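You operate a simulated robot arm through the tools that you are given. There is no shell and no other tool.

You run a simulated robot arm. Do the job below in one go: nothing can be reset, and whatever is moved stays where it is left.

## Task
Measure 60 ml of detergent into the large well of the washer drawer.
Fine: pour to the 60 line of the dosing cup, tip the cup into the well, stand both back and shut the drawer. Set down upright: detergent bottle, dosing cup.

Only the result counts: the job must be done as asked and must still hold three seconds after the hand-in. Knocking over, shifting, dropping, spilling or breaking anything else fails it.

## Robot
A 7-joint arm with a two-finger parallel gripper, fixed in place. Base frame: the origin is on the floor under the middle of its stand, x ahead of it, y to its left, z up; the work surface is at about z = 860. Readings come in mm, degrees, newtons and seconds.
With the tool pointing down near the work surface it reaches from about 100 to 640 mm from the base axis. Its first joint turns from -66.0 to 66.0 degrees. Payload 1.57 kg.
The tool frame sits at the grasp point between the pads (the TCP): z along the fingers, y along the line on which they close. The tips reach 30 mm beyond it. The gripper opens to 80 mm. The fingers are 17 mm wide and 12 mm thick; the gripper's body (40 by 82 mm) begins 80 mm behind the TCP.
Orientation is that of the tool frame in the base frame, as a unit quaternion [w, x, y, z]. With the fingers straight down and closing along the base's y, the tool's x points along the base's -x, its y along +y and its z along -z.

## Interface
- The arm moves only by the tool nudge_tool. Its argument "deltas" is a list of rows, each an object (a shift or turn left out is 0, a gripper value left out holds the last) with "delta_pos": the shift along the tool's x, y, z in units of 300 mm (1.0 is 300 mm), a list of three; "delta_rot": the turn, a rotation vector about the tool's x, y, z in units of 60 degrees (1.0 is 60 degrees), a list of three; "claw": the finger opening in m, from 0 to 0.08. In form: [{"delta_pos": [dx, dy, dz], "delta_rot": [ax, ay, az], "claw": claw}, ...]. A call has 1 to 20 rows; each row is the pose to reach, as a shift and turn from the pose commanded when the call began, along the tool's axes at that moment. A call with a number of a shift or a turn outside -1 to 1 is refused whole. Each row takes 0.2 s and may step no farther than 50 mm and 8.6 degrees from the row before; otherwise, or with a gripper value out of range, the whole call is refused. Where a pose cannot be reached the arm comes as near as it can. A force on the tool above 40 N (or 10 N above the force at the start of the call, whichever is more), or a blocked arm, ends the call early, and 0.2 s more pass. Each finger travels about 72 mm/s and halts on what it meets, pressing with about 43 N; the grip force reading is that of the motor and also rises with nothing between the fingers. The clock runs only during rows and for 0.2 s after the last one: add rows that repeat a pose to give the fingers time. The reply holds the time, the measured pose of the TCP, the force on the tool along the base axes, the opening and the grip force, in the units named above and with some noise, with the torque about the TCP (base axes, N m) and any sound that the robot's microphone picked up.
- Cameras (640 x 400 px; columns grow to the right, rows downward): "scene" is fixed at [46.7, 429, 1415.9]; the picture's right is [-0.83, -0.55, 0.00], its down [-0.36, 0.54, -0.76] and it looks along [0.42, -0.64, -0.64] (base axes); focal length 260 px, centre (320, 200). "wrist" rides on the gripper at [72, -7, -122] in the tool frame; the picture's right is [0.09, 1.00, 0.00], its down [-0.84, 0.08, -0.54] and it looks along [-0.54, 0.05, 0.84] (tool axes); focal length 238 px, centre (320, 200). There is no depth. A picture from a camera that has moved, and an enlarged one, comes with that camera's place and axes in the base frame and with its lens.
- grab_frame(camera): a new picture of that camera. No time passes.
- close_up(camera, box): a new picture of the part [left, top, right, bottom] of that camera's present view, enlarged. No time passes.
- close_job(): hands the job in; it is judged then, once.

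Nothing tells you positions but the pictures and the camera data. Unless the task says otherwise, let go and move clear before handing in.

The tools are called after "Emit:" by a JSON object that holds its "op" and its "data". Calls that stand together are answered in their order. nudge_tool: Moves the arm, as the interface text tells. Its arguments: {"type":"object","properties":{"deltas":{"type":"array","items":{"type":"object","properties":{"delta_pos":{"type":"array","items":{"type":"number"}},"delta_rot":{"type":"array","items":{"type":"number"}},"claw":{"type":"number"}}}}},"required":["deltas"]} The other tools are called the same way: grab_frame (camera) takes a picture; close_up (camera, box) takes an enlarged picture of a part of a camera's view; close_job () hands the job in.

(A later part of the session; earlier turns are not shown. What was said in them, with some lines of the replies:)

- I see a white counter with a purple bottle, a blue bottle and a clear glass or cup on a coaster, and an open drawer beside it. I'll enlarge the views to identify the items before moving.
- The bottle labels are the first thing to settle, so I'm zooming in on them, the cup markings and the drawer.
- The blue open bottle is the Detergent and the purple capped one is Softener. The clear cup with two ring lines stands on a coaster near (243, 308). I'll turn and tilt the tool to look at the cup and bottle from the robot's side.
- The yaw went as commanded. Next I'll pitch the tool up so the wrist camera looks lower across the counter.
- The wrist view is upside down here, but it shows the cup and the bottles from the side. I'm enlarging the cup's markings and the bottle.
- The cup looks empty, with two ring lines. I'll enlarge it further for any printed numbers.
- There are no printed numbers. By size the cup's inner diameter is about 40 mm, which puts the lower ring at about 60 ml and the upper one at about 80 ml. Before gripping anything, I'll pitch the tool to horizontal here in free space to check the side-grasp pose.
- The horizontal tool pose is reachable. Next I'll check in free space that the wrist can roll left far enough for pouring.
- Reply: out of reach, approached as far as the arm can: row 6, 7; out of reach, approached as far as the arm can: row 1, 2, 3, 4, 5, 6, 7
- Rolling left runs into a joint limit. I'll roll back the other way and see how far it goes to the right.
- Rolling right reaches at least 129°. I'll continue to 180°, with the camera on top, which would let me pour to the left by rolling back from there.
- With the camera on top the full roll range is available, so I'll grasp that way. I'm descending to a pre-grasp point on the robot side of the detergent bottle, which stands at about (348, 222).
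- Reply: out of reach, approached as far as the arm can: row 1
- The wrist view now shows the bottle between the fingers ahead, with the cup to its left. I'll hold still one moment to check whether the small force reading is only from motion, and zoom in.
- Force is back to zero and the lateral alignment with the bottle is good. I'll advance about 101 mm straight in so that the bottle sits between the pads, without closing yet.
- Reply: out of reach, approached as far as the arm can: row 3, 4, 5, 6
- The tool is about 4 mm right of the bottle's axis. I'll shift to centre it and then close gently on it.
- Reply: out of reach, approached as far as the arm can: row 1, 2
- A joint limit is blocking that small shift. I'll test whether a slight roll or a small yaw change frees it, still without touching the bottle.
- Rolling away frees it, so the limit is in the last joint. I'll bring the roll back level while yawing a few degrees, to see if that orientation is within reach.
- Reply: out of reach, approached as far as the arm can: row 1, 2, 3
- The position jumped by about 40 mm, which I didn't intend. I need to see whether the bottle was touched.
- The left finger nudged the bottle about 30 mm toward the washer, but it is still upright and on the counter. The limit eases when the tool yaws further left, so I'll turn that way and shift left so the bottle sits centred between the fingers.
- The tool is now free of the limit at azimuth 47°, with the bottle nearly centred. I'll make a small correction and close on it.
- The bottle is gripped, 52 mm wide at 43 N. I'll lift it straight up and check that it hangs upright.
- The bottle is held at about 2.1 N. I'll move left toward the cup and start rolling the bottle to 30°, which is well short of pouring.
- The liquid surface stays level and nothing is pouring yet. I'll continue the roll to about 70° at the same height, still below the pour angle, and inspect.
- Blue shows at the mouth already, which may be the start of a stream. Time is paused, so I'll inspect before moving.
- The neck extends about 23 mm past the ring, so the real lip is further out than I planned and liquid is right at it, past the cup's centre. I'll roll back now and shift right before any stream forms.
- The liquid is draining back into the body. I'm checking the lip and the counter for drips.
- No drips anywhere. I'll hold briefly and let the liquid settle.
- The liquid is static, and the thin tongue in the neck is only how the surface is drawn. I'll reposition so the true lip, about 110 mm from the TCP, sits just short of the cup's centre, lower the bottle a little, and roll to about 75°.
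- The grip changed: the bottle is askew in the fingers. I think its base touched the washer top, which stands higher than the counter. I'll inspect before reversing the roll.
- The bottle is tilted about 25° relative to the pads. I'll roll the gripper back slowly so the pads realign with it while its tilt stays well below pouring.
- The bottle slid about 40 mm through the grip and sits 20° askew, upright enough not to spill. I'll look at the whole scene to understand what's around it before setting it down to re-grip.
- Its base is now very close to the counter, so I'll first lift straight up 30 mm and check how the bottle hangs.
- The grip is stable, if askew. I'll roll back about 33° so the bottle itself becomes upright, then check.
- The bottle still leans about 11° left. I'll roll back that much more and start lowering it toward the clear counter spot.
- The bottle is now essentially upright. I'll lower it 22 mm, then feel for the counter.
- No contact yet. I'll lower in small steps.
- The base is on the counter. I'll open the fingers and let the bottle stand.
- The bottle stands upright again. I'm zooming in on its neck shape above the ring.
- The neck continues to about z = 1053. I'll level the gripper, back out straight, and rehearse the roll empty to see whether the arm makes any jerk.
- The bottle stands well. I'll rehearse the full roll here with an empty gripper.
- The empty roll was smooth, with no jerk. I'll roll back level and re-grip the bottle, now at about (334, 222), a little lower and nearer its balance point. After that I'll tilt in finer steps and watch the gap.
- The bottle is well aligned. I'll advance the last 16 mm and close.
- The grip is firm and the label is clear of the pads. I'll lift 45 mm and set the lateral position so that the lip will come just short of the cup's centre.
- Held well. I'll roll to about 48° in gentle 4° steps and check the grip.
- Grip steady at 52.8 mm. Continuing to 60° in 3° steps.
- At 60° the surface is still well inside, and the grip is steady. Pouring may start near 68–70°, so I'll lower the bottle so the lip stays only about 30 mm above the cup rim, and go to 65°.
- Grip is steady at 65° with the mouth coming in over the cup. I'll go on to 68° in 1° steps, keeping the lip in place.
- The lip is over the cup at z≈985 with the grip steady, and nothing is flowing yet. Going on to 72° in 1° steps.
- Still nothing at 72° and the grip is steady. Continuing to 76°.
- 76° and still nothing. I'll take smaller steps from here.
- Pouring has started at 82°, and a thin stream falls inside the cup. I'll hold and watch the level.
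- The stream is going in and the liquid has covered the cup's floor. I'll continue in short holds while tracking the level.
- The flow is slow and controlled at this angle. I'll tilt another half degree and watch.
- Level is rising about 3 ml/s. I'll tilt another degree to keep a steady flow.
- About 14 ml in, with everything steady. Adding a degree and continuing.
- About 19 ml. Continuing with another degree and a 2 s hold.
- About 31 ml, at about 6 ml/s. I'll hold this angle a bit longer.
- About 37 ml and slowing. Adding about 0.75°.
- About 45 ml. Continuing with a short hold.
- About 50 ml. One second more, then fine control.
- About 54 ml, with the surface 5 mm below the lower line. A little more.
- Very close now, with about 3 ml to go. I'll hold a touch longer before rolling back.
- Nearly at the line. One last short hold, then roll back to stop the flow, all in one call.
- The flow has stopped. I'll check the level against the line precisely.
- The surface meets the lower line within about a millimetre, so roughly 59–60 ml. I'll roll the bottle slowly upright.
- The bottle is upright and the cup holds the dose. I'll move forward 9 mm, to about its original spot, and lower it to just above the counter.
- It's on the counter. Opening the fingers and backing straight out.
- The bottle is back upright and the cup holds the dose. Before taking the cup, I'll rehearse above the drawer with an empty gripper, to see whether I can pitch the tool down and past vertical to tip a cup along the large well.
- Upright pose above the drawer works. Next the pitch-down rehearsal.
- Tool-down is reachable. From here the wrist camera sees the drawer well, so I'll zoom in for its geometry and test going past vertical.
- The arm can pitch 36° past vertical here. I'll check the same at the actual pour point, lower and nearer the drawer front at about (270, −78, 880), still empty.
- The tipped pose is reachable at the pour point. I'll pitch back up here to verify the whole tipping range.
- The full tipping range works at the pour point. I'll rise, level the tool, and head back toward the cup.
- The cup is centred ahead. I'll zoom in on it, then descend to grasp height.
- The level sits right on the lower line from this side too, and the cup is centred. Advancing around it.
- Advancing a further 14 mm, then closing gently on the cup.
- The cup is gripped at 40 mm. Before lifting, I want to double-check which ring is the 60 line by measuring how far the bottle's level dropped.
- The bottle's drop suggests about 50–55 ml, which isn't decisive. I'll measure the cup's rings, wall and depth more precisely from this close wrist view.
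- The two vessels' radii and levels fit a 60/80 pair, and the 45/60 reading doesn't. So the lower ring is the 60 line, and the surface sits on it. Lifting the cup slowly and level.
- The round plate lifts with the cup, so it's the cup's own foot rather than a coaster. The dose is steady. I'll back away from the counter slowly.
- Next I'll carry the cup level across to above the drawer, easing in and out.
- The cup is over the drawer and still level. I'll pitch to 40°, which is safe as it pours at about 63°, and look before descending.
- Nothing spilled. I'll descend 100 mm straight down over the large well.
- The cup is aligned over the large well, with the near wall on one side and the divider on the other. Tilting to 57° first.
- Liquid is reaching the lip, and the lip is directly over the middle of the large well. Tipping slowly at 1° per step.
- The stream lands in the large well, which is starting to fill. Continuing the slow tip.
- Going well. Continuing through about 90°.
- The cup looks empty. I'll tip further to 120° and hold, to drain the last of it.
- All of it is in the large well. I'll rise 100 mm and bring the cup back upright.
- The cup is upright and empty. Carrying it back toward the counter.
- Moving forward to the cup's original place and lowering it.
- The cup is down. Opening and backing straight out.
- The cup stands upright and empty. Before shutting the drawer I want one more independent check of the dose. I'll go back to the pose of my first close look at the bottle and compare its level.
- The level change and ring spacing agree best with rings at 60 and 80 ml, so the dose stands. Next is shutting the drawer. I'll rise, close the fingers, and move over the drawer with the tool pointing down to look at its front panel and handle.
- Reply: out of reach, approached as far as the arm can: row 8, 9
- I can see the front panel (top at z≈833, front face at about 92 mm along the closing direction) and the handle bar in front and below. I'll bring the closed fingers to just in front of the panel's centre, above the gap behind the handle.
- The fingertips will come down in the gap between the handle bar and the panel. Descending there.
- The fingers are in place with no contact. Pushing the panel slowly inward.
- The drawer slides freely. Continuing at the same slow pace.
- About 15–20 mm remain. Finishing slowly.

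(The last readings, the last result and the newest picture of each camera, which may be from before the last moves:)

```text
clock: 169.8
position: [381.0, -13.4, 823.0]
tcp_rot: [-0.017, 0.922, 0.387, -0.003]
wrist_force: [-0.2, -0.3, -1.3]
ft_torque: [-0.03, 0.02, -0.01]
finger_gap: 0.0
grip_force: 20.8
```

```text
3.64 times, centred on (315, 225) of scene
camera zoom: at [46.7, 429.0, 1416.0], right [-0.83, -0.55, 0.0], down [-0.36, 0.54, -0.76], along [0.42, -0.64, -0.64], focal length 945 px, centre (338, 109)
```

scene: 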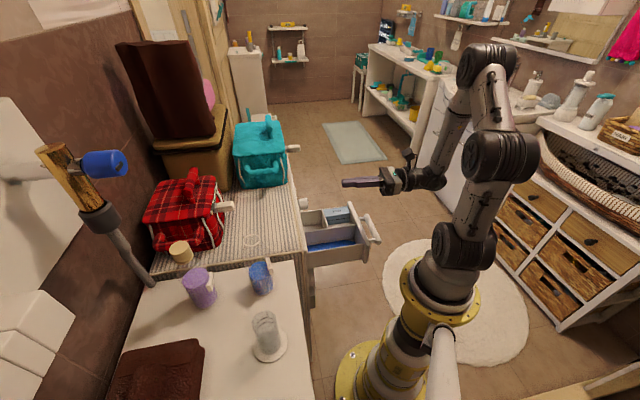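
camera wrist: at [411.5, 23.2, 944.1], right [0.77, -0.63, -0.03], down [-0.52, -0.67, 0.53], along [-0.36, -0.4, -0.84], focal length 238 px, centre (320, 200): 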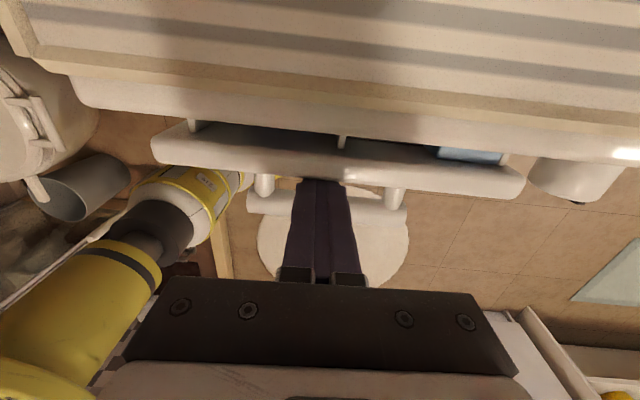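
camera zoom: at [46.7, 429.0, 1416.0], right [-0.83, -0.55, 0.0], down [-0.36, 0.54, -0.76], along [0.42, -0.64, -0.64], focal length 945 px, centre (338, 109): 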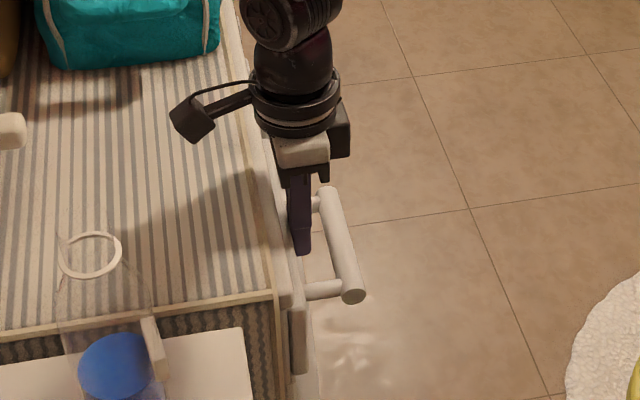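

Emit:
{"op": "nudge_tool", "data": {"deltas": [{"delta_pos": [0.007, 0, 0]}, {"delta_pos": [0.014, 0, 0]}, {"delta_pos": [0.021, 0, 0]}]}}

Emit:
{"op": "close_up", "data": {"camera": "scene", "box": [265, 170, 365, 280]}}

Emit:
{"op": "grab_frame", "data": {"camera": "wrist"}}

```text
clock: 170.6
position: [383.9, -7.2, 822.1]
tcp_rot: [-0.017, 0.922, 0.387, -0.005]
wrist_force: [0.1, 0.4, 0.7]
ft_torque: [0.0, 0.01, 0.0]
finger_gap: 0.0
grip_force: 21.0
```

```text
3.64 times, centred on (315, 225) of scene
camera zoom: at [46.7, 429.0, 1415.9], right [-0.83, -0.55, 0.0], down [-0.36, 0.54, -0.76], along [0.42, -0.64, -0.64], focal length 945 px, centre (338, 109)
```

zoom: 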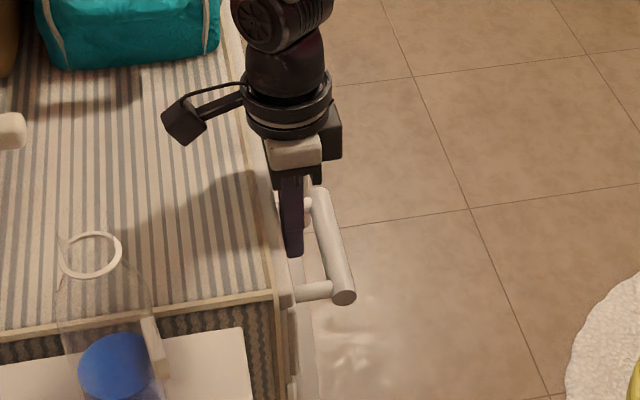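

```text
taken
camera wrist: at [433.0, 44.5, 945.2], right [0.77, -0.63, -0.03], down [-0.52, -0.67, 0.53], along [-0.36, -0.4, -0.84], focal length 238 px, centre (320, 200)
```

wrist: 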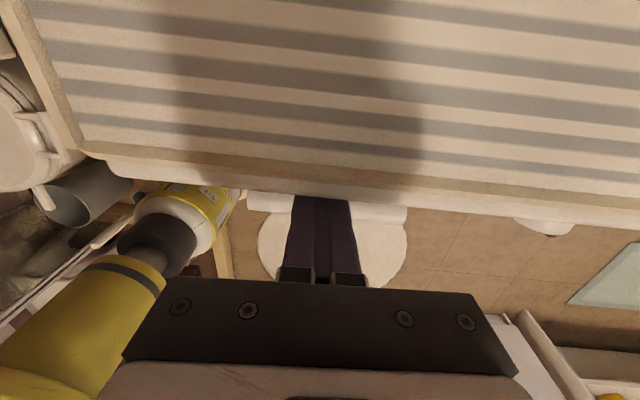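

Emit:
{"op": "nudge_tool", "data": {"deltas": [{"delta_pos": [0.005, 0, 0]}, {"delta_pos": [0.01, 0, 0]}, {"delta_pos": [0.01, 0, 0]}]}}

Emit:
{"op": "close_up", "data": {"camera": "scene", "box": [275, 190, 345, 270]}}

```text
clock: 171.4
position: [385.0, -5.2, 821.5]
tcp_rot: [-0.017, 0.922, 0.386, -0.005]
wrist_force: [-5.0, -8.9, 1.3]
ft_torque: [-0.24, 0.18, -0.01]
finger_gap: 0.0
grip_force: 21.5
```

```text
5.00 times, centred on (310, 230) of scene
camera zoom: at [46.6, 428.8, 1416.0], right [-0.83, -0.55, 0.0], down [-0.36, 0.54, -0.76], along [0.42, -0.64, -0.64], focal length 1299 px, centre (370, 50)
```

zoom: 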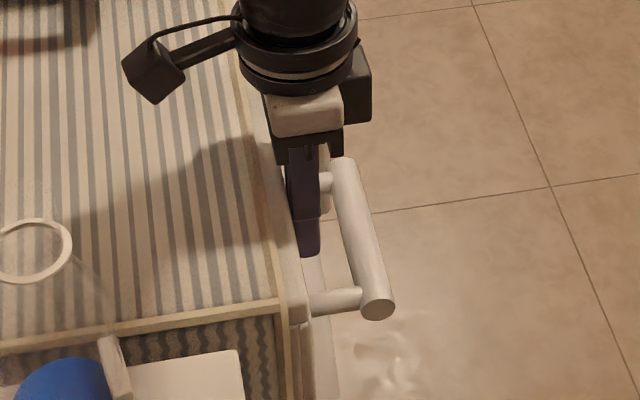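

Resistance of about 10 N now, at panel height near the fingertips, so the drawer has reached its stop. I'll press slightly more to be sure it's fully home.

Emit:
{"op": "nudge_tool", "data": {"deltas": [{"delta_pos": [0.004, 0, 0]}, {"delta_pos": [0.007, 0, 0]}, {"delta_pos": [0.007, 0, 0]}]}}

Emit:
{"op": "close_up", "data": {"camera": "scene", "box": [275, 190, 345, 270]}}

```text
clock: 172.2
position: [384.9, -5.1, 821.5]
tcp_rot: [-0.016, 0.922, 0.386, -0.007]
wrist_force: [-18.9, -34.5, 0.5]
ft_torque: [-0.27, -0.03, -0.09]
finger_gap: 0.0
grip_force: 21.3
```

```text
5.00 times, centred on (310, 230) of scene
camera zoom: at [46.3, 428.2, 1416.2], right [-0.83, -0.55, 0.0], down [-0.36, 0.54, -0.76], along [0.42, -0.64, -0.64], focal length 1299 px, centre (370, 50)
```

zoom: 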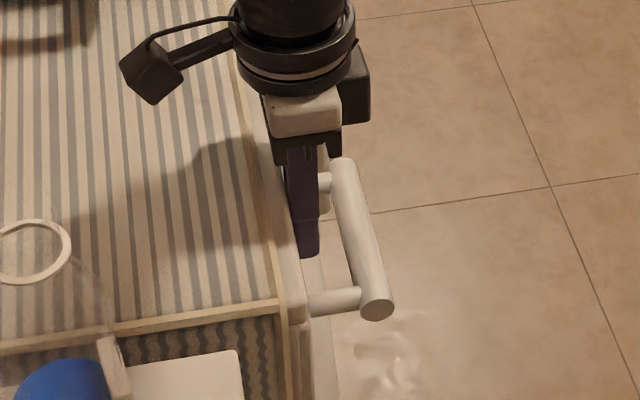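

The drawer is firmly at its stop. I'll back the fingers off the panel and rise straight up out of the handle gap.

Emit:
{"op": "nudge_tool", "data": {"deltas": [{"delta_pos": [-0.015, 0, 0]}, {"delta_pos": [-0.035, 0, 0]}, {"delta_pos": [-0.05, 0, 0]}, {"delta_pos": [-0.05, 0, -0.06]}, {"delta_pos": [-0.05, 0, -0.15]}, {"delta_pos": [-0.05, 0, -0.26]}, {"delta_pos": [-0.05, 0, -0.38]}, {"delta_pos": [-0.05, 0, -0.5]}, {"delta_pos": [-0.05, 0, -0.6]}, {"delta_pos": [-0.05, 0, -0.6]}]}}

Emit:
{"op": "grab_frame", "data": {"camera": "scene"}}

Emit:
{"op": "grab_frame", "data": {"camera": "wrist"}}

```text
clock: 174.4
position: [380.6, -20.7, 1003.2]
tcp_rot: [-0.016, 0.922, 0.387, -0.004]
wrist_force: [-0.1, 0.1, 0.0]
ft_torque: [0.0, -0.02, -0.02]
finger_gap: 0.0
grip_force: 21.2
```

```text
taken
```

scene: 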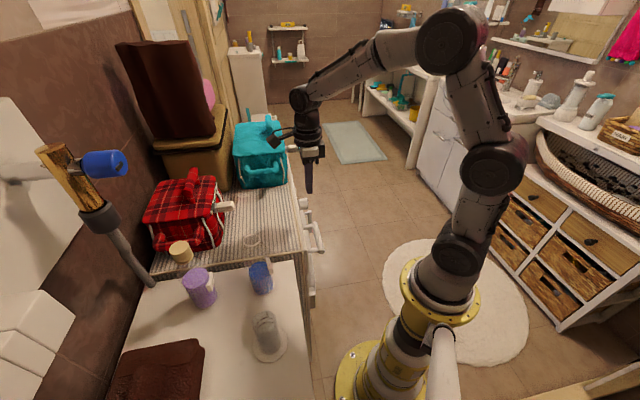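

```text
taken
camera wrist: at [429.9, 31.8, 1126.1], right [0.77, -0.63, -0.03], down [-0.52, -0.67, 0.53], along [-0.36, -0.4, -0.84], focal length 238 px, centre (320, 200)
```

wrist: 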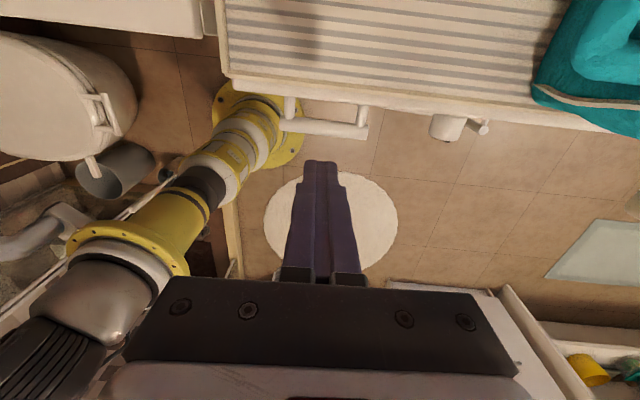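

The drawer appears shut. I'll retreat and look at the washer's front from the robot side to confirm.

Emit:
{"op": "nudge_tool", "data": {"deltas": [{"delta_pos": [-0.1, -0.03, 0]}, {"delta_pos": [-0.2, -0.06, 0]}, {"delta_pos": [-0.3, -0.1, 0]}, {"delta_pos": [-0.392, -0.129, 0]}, {"delta_pos": [-0.392, -0.129, 0], "delta_rot": [0, 0.125, 0]}, {"delta_pos": [-0.392, -0.129, 0], "delta_rot": [0, 0.25, 0]}, {"delta_pos": [-0.392, -0.129, 0], "delta_rot": [0, 0.375, 0]}, {"delta_pos": [-0.392, -0.129, 0], "delta_rot": [0, 0.5, 0]}, {"delta_pos": [-0.392, -0.129, 0], "delta_rot": [0, 0.625, 0]}, {"delta_pos": [-0.392, -0.129, 0], "delta_rot": [0, 0.75, 0]}, {"delta_pos": [-0.392, -0.129, 0], "delta_rot": [0, 0.85, 0]}, {"delta_pos": [-0.392, -0.129, 0], "delta_rot": [0, 0.85, 0]}]}}

Emit:
{"op": "grab_frame", "data": {"camera": "wrist"}}

Emit:
{"op": "close_up", "data": {"camera": "scene", "box": [270, 180, 350, 300]}}

```text
clock: 177.0
position: [271.2, -75.9, 1002.2]
tcp_rot: [-0.181, 0.834, 0.342, 0.394]
wrist_force: [0.0, -0.2, -0.1]
ft_torque: [-0.03, -0.02, -0.03]
finger_gap: 0.0
grip_force: 21.2
```

```text
taken
camera wrist: at [234.7, -110.9, 1134.7], right [0.75, -0.66, 0.04], down [-0.61, -0.72, -0.32], along [0.24, 0.22, -0.95], focal length 238 px, centre (320, 200)
```

wrist: 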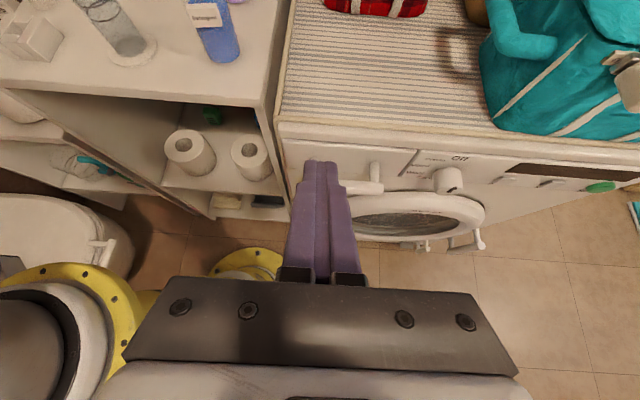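

```text
3.33 times, centred on (310, 240) of scene
camera zoom: at [46.7, 429.0, 1415.9], right [-0.83, -0.55, 0.0], down [-0.36, 0.54, -0.76], along [0.42, -0.64, -0.64], focal length 866 px, centre (353, 67)
```

zoom: 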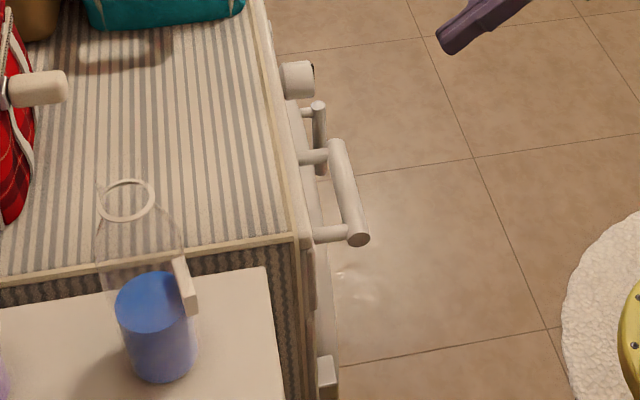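

Emit:
{"op": "close_up", "data": {"camera": "scene", "box": [300, 240, 350, 290]}}

Emit:
{"op": "close_up", "data": {"camera": "wrist", "box": [260, 110, 500, 260]}}

Emit:
{"op": "close_up", "data": {"camera": "scene", "box": [150, 225, 310, 390]}}

```text
8.00 times, centred on (325, 265) of scene
camera zoom: at [46.7, 429.0, 1415.9], right [-0.83, -0.55, 0.0], down [-0.36, 0.54, -0.76], along [0.42, -0.64, -0.64], focal length 2078 px, centre (280, -320)
```

zoom: 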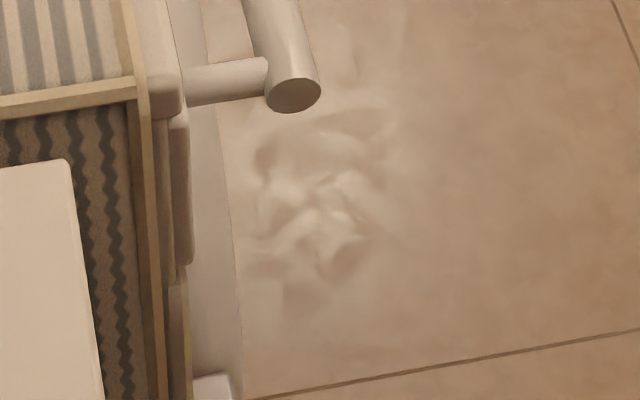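

```text
2.67 times, centred on (380, 185) of wrist
camera zoom: at [234.7, -110.9, 1134.7], right [0.75, -0.66, 0.04], down [-0.61, -0.72, -0.32], along [0.24, 0.22, -0.95], focal length 636 px, centre (160, 240)
```

zoom: 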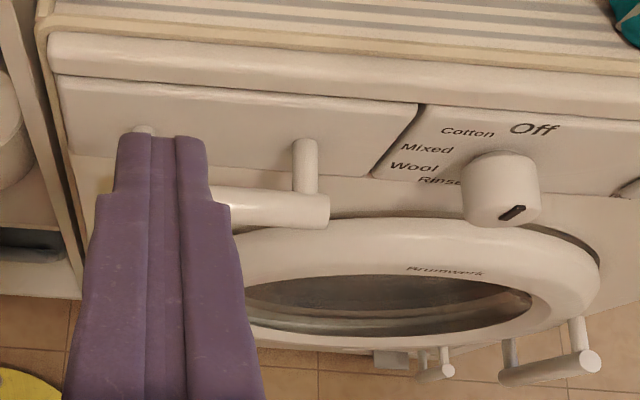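

```text
2.42 times, centred on (230, 308) of scene
camera zoom: at [46.7, 429.0, 1415.9], right [-0.83, -0.55, 0.0], down [-0.36, 0.54, -0.76], along [0.42, -0.64, -0.64], focal length 630 px, centre (538, -61)
```

zoom: 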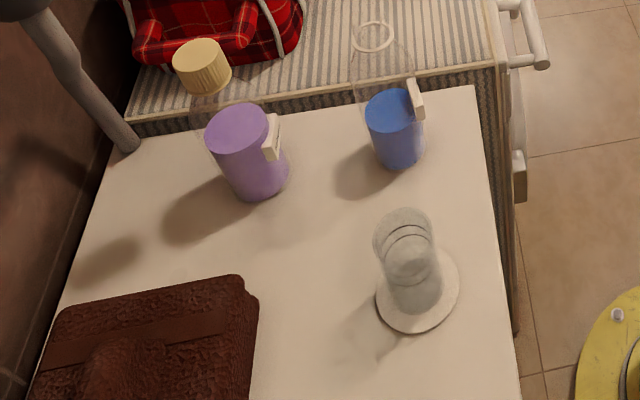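

The drawer front sits flush with the washer's control panel. The detergent bottle and dosing cup stand upright in their places, with no drips on the counter or floor, and the arm is clear. Handing in.

Emit:
{"op": "close_job", "data": {}}

```text
The job is handed in.
```

I poured the detergent to the cup's lower ring, tipped it all into the large well, and shut the drawer. The bottle and cup are back in place, upright. The job is handed in, and I saw no drips on the counter or floor.

- **Dose:** The cup's rings have no numbers. From the cup's size and the spacing between the rings, I took the lower one as 60 ml and the upper as 80 ml. My estimates of the poured volume came out at roughly 50–60 ml, so I can't be certain it was exactly 60.
- **Bottle nudged:** My left finger pushed the detergent bottle about 30 mm while I was lining up the first grasp. It stayed upright and is now back within a couple of millimetres of where it started.
- **Bottle slipped once:** During the first pour attempt the bottle slid in the grip and tilted, without spilling. I set it down, gripped it again and poured more slowly. I didn't find out why it slipped.
- **Drawer:** I pushed it until it hit its stop, and the front sits flush with the washer's control panel.
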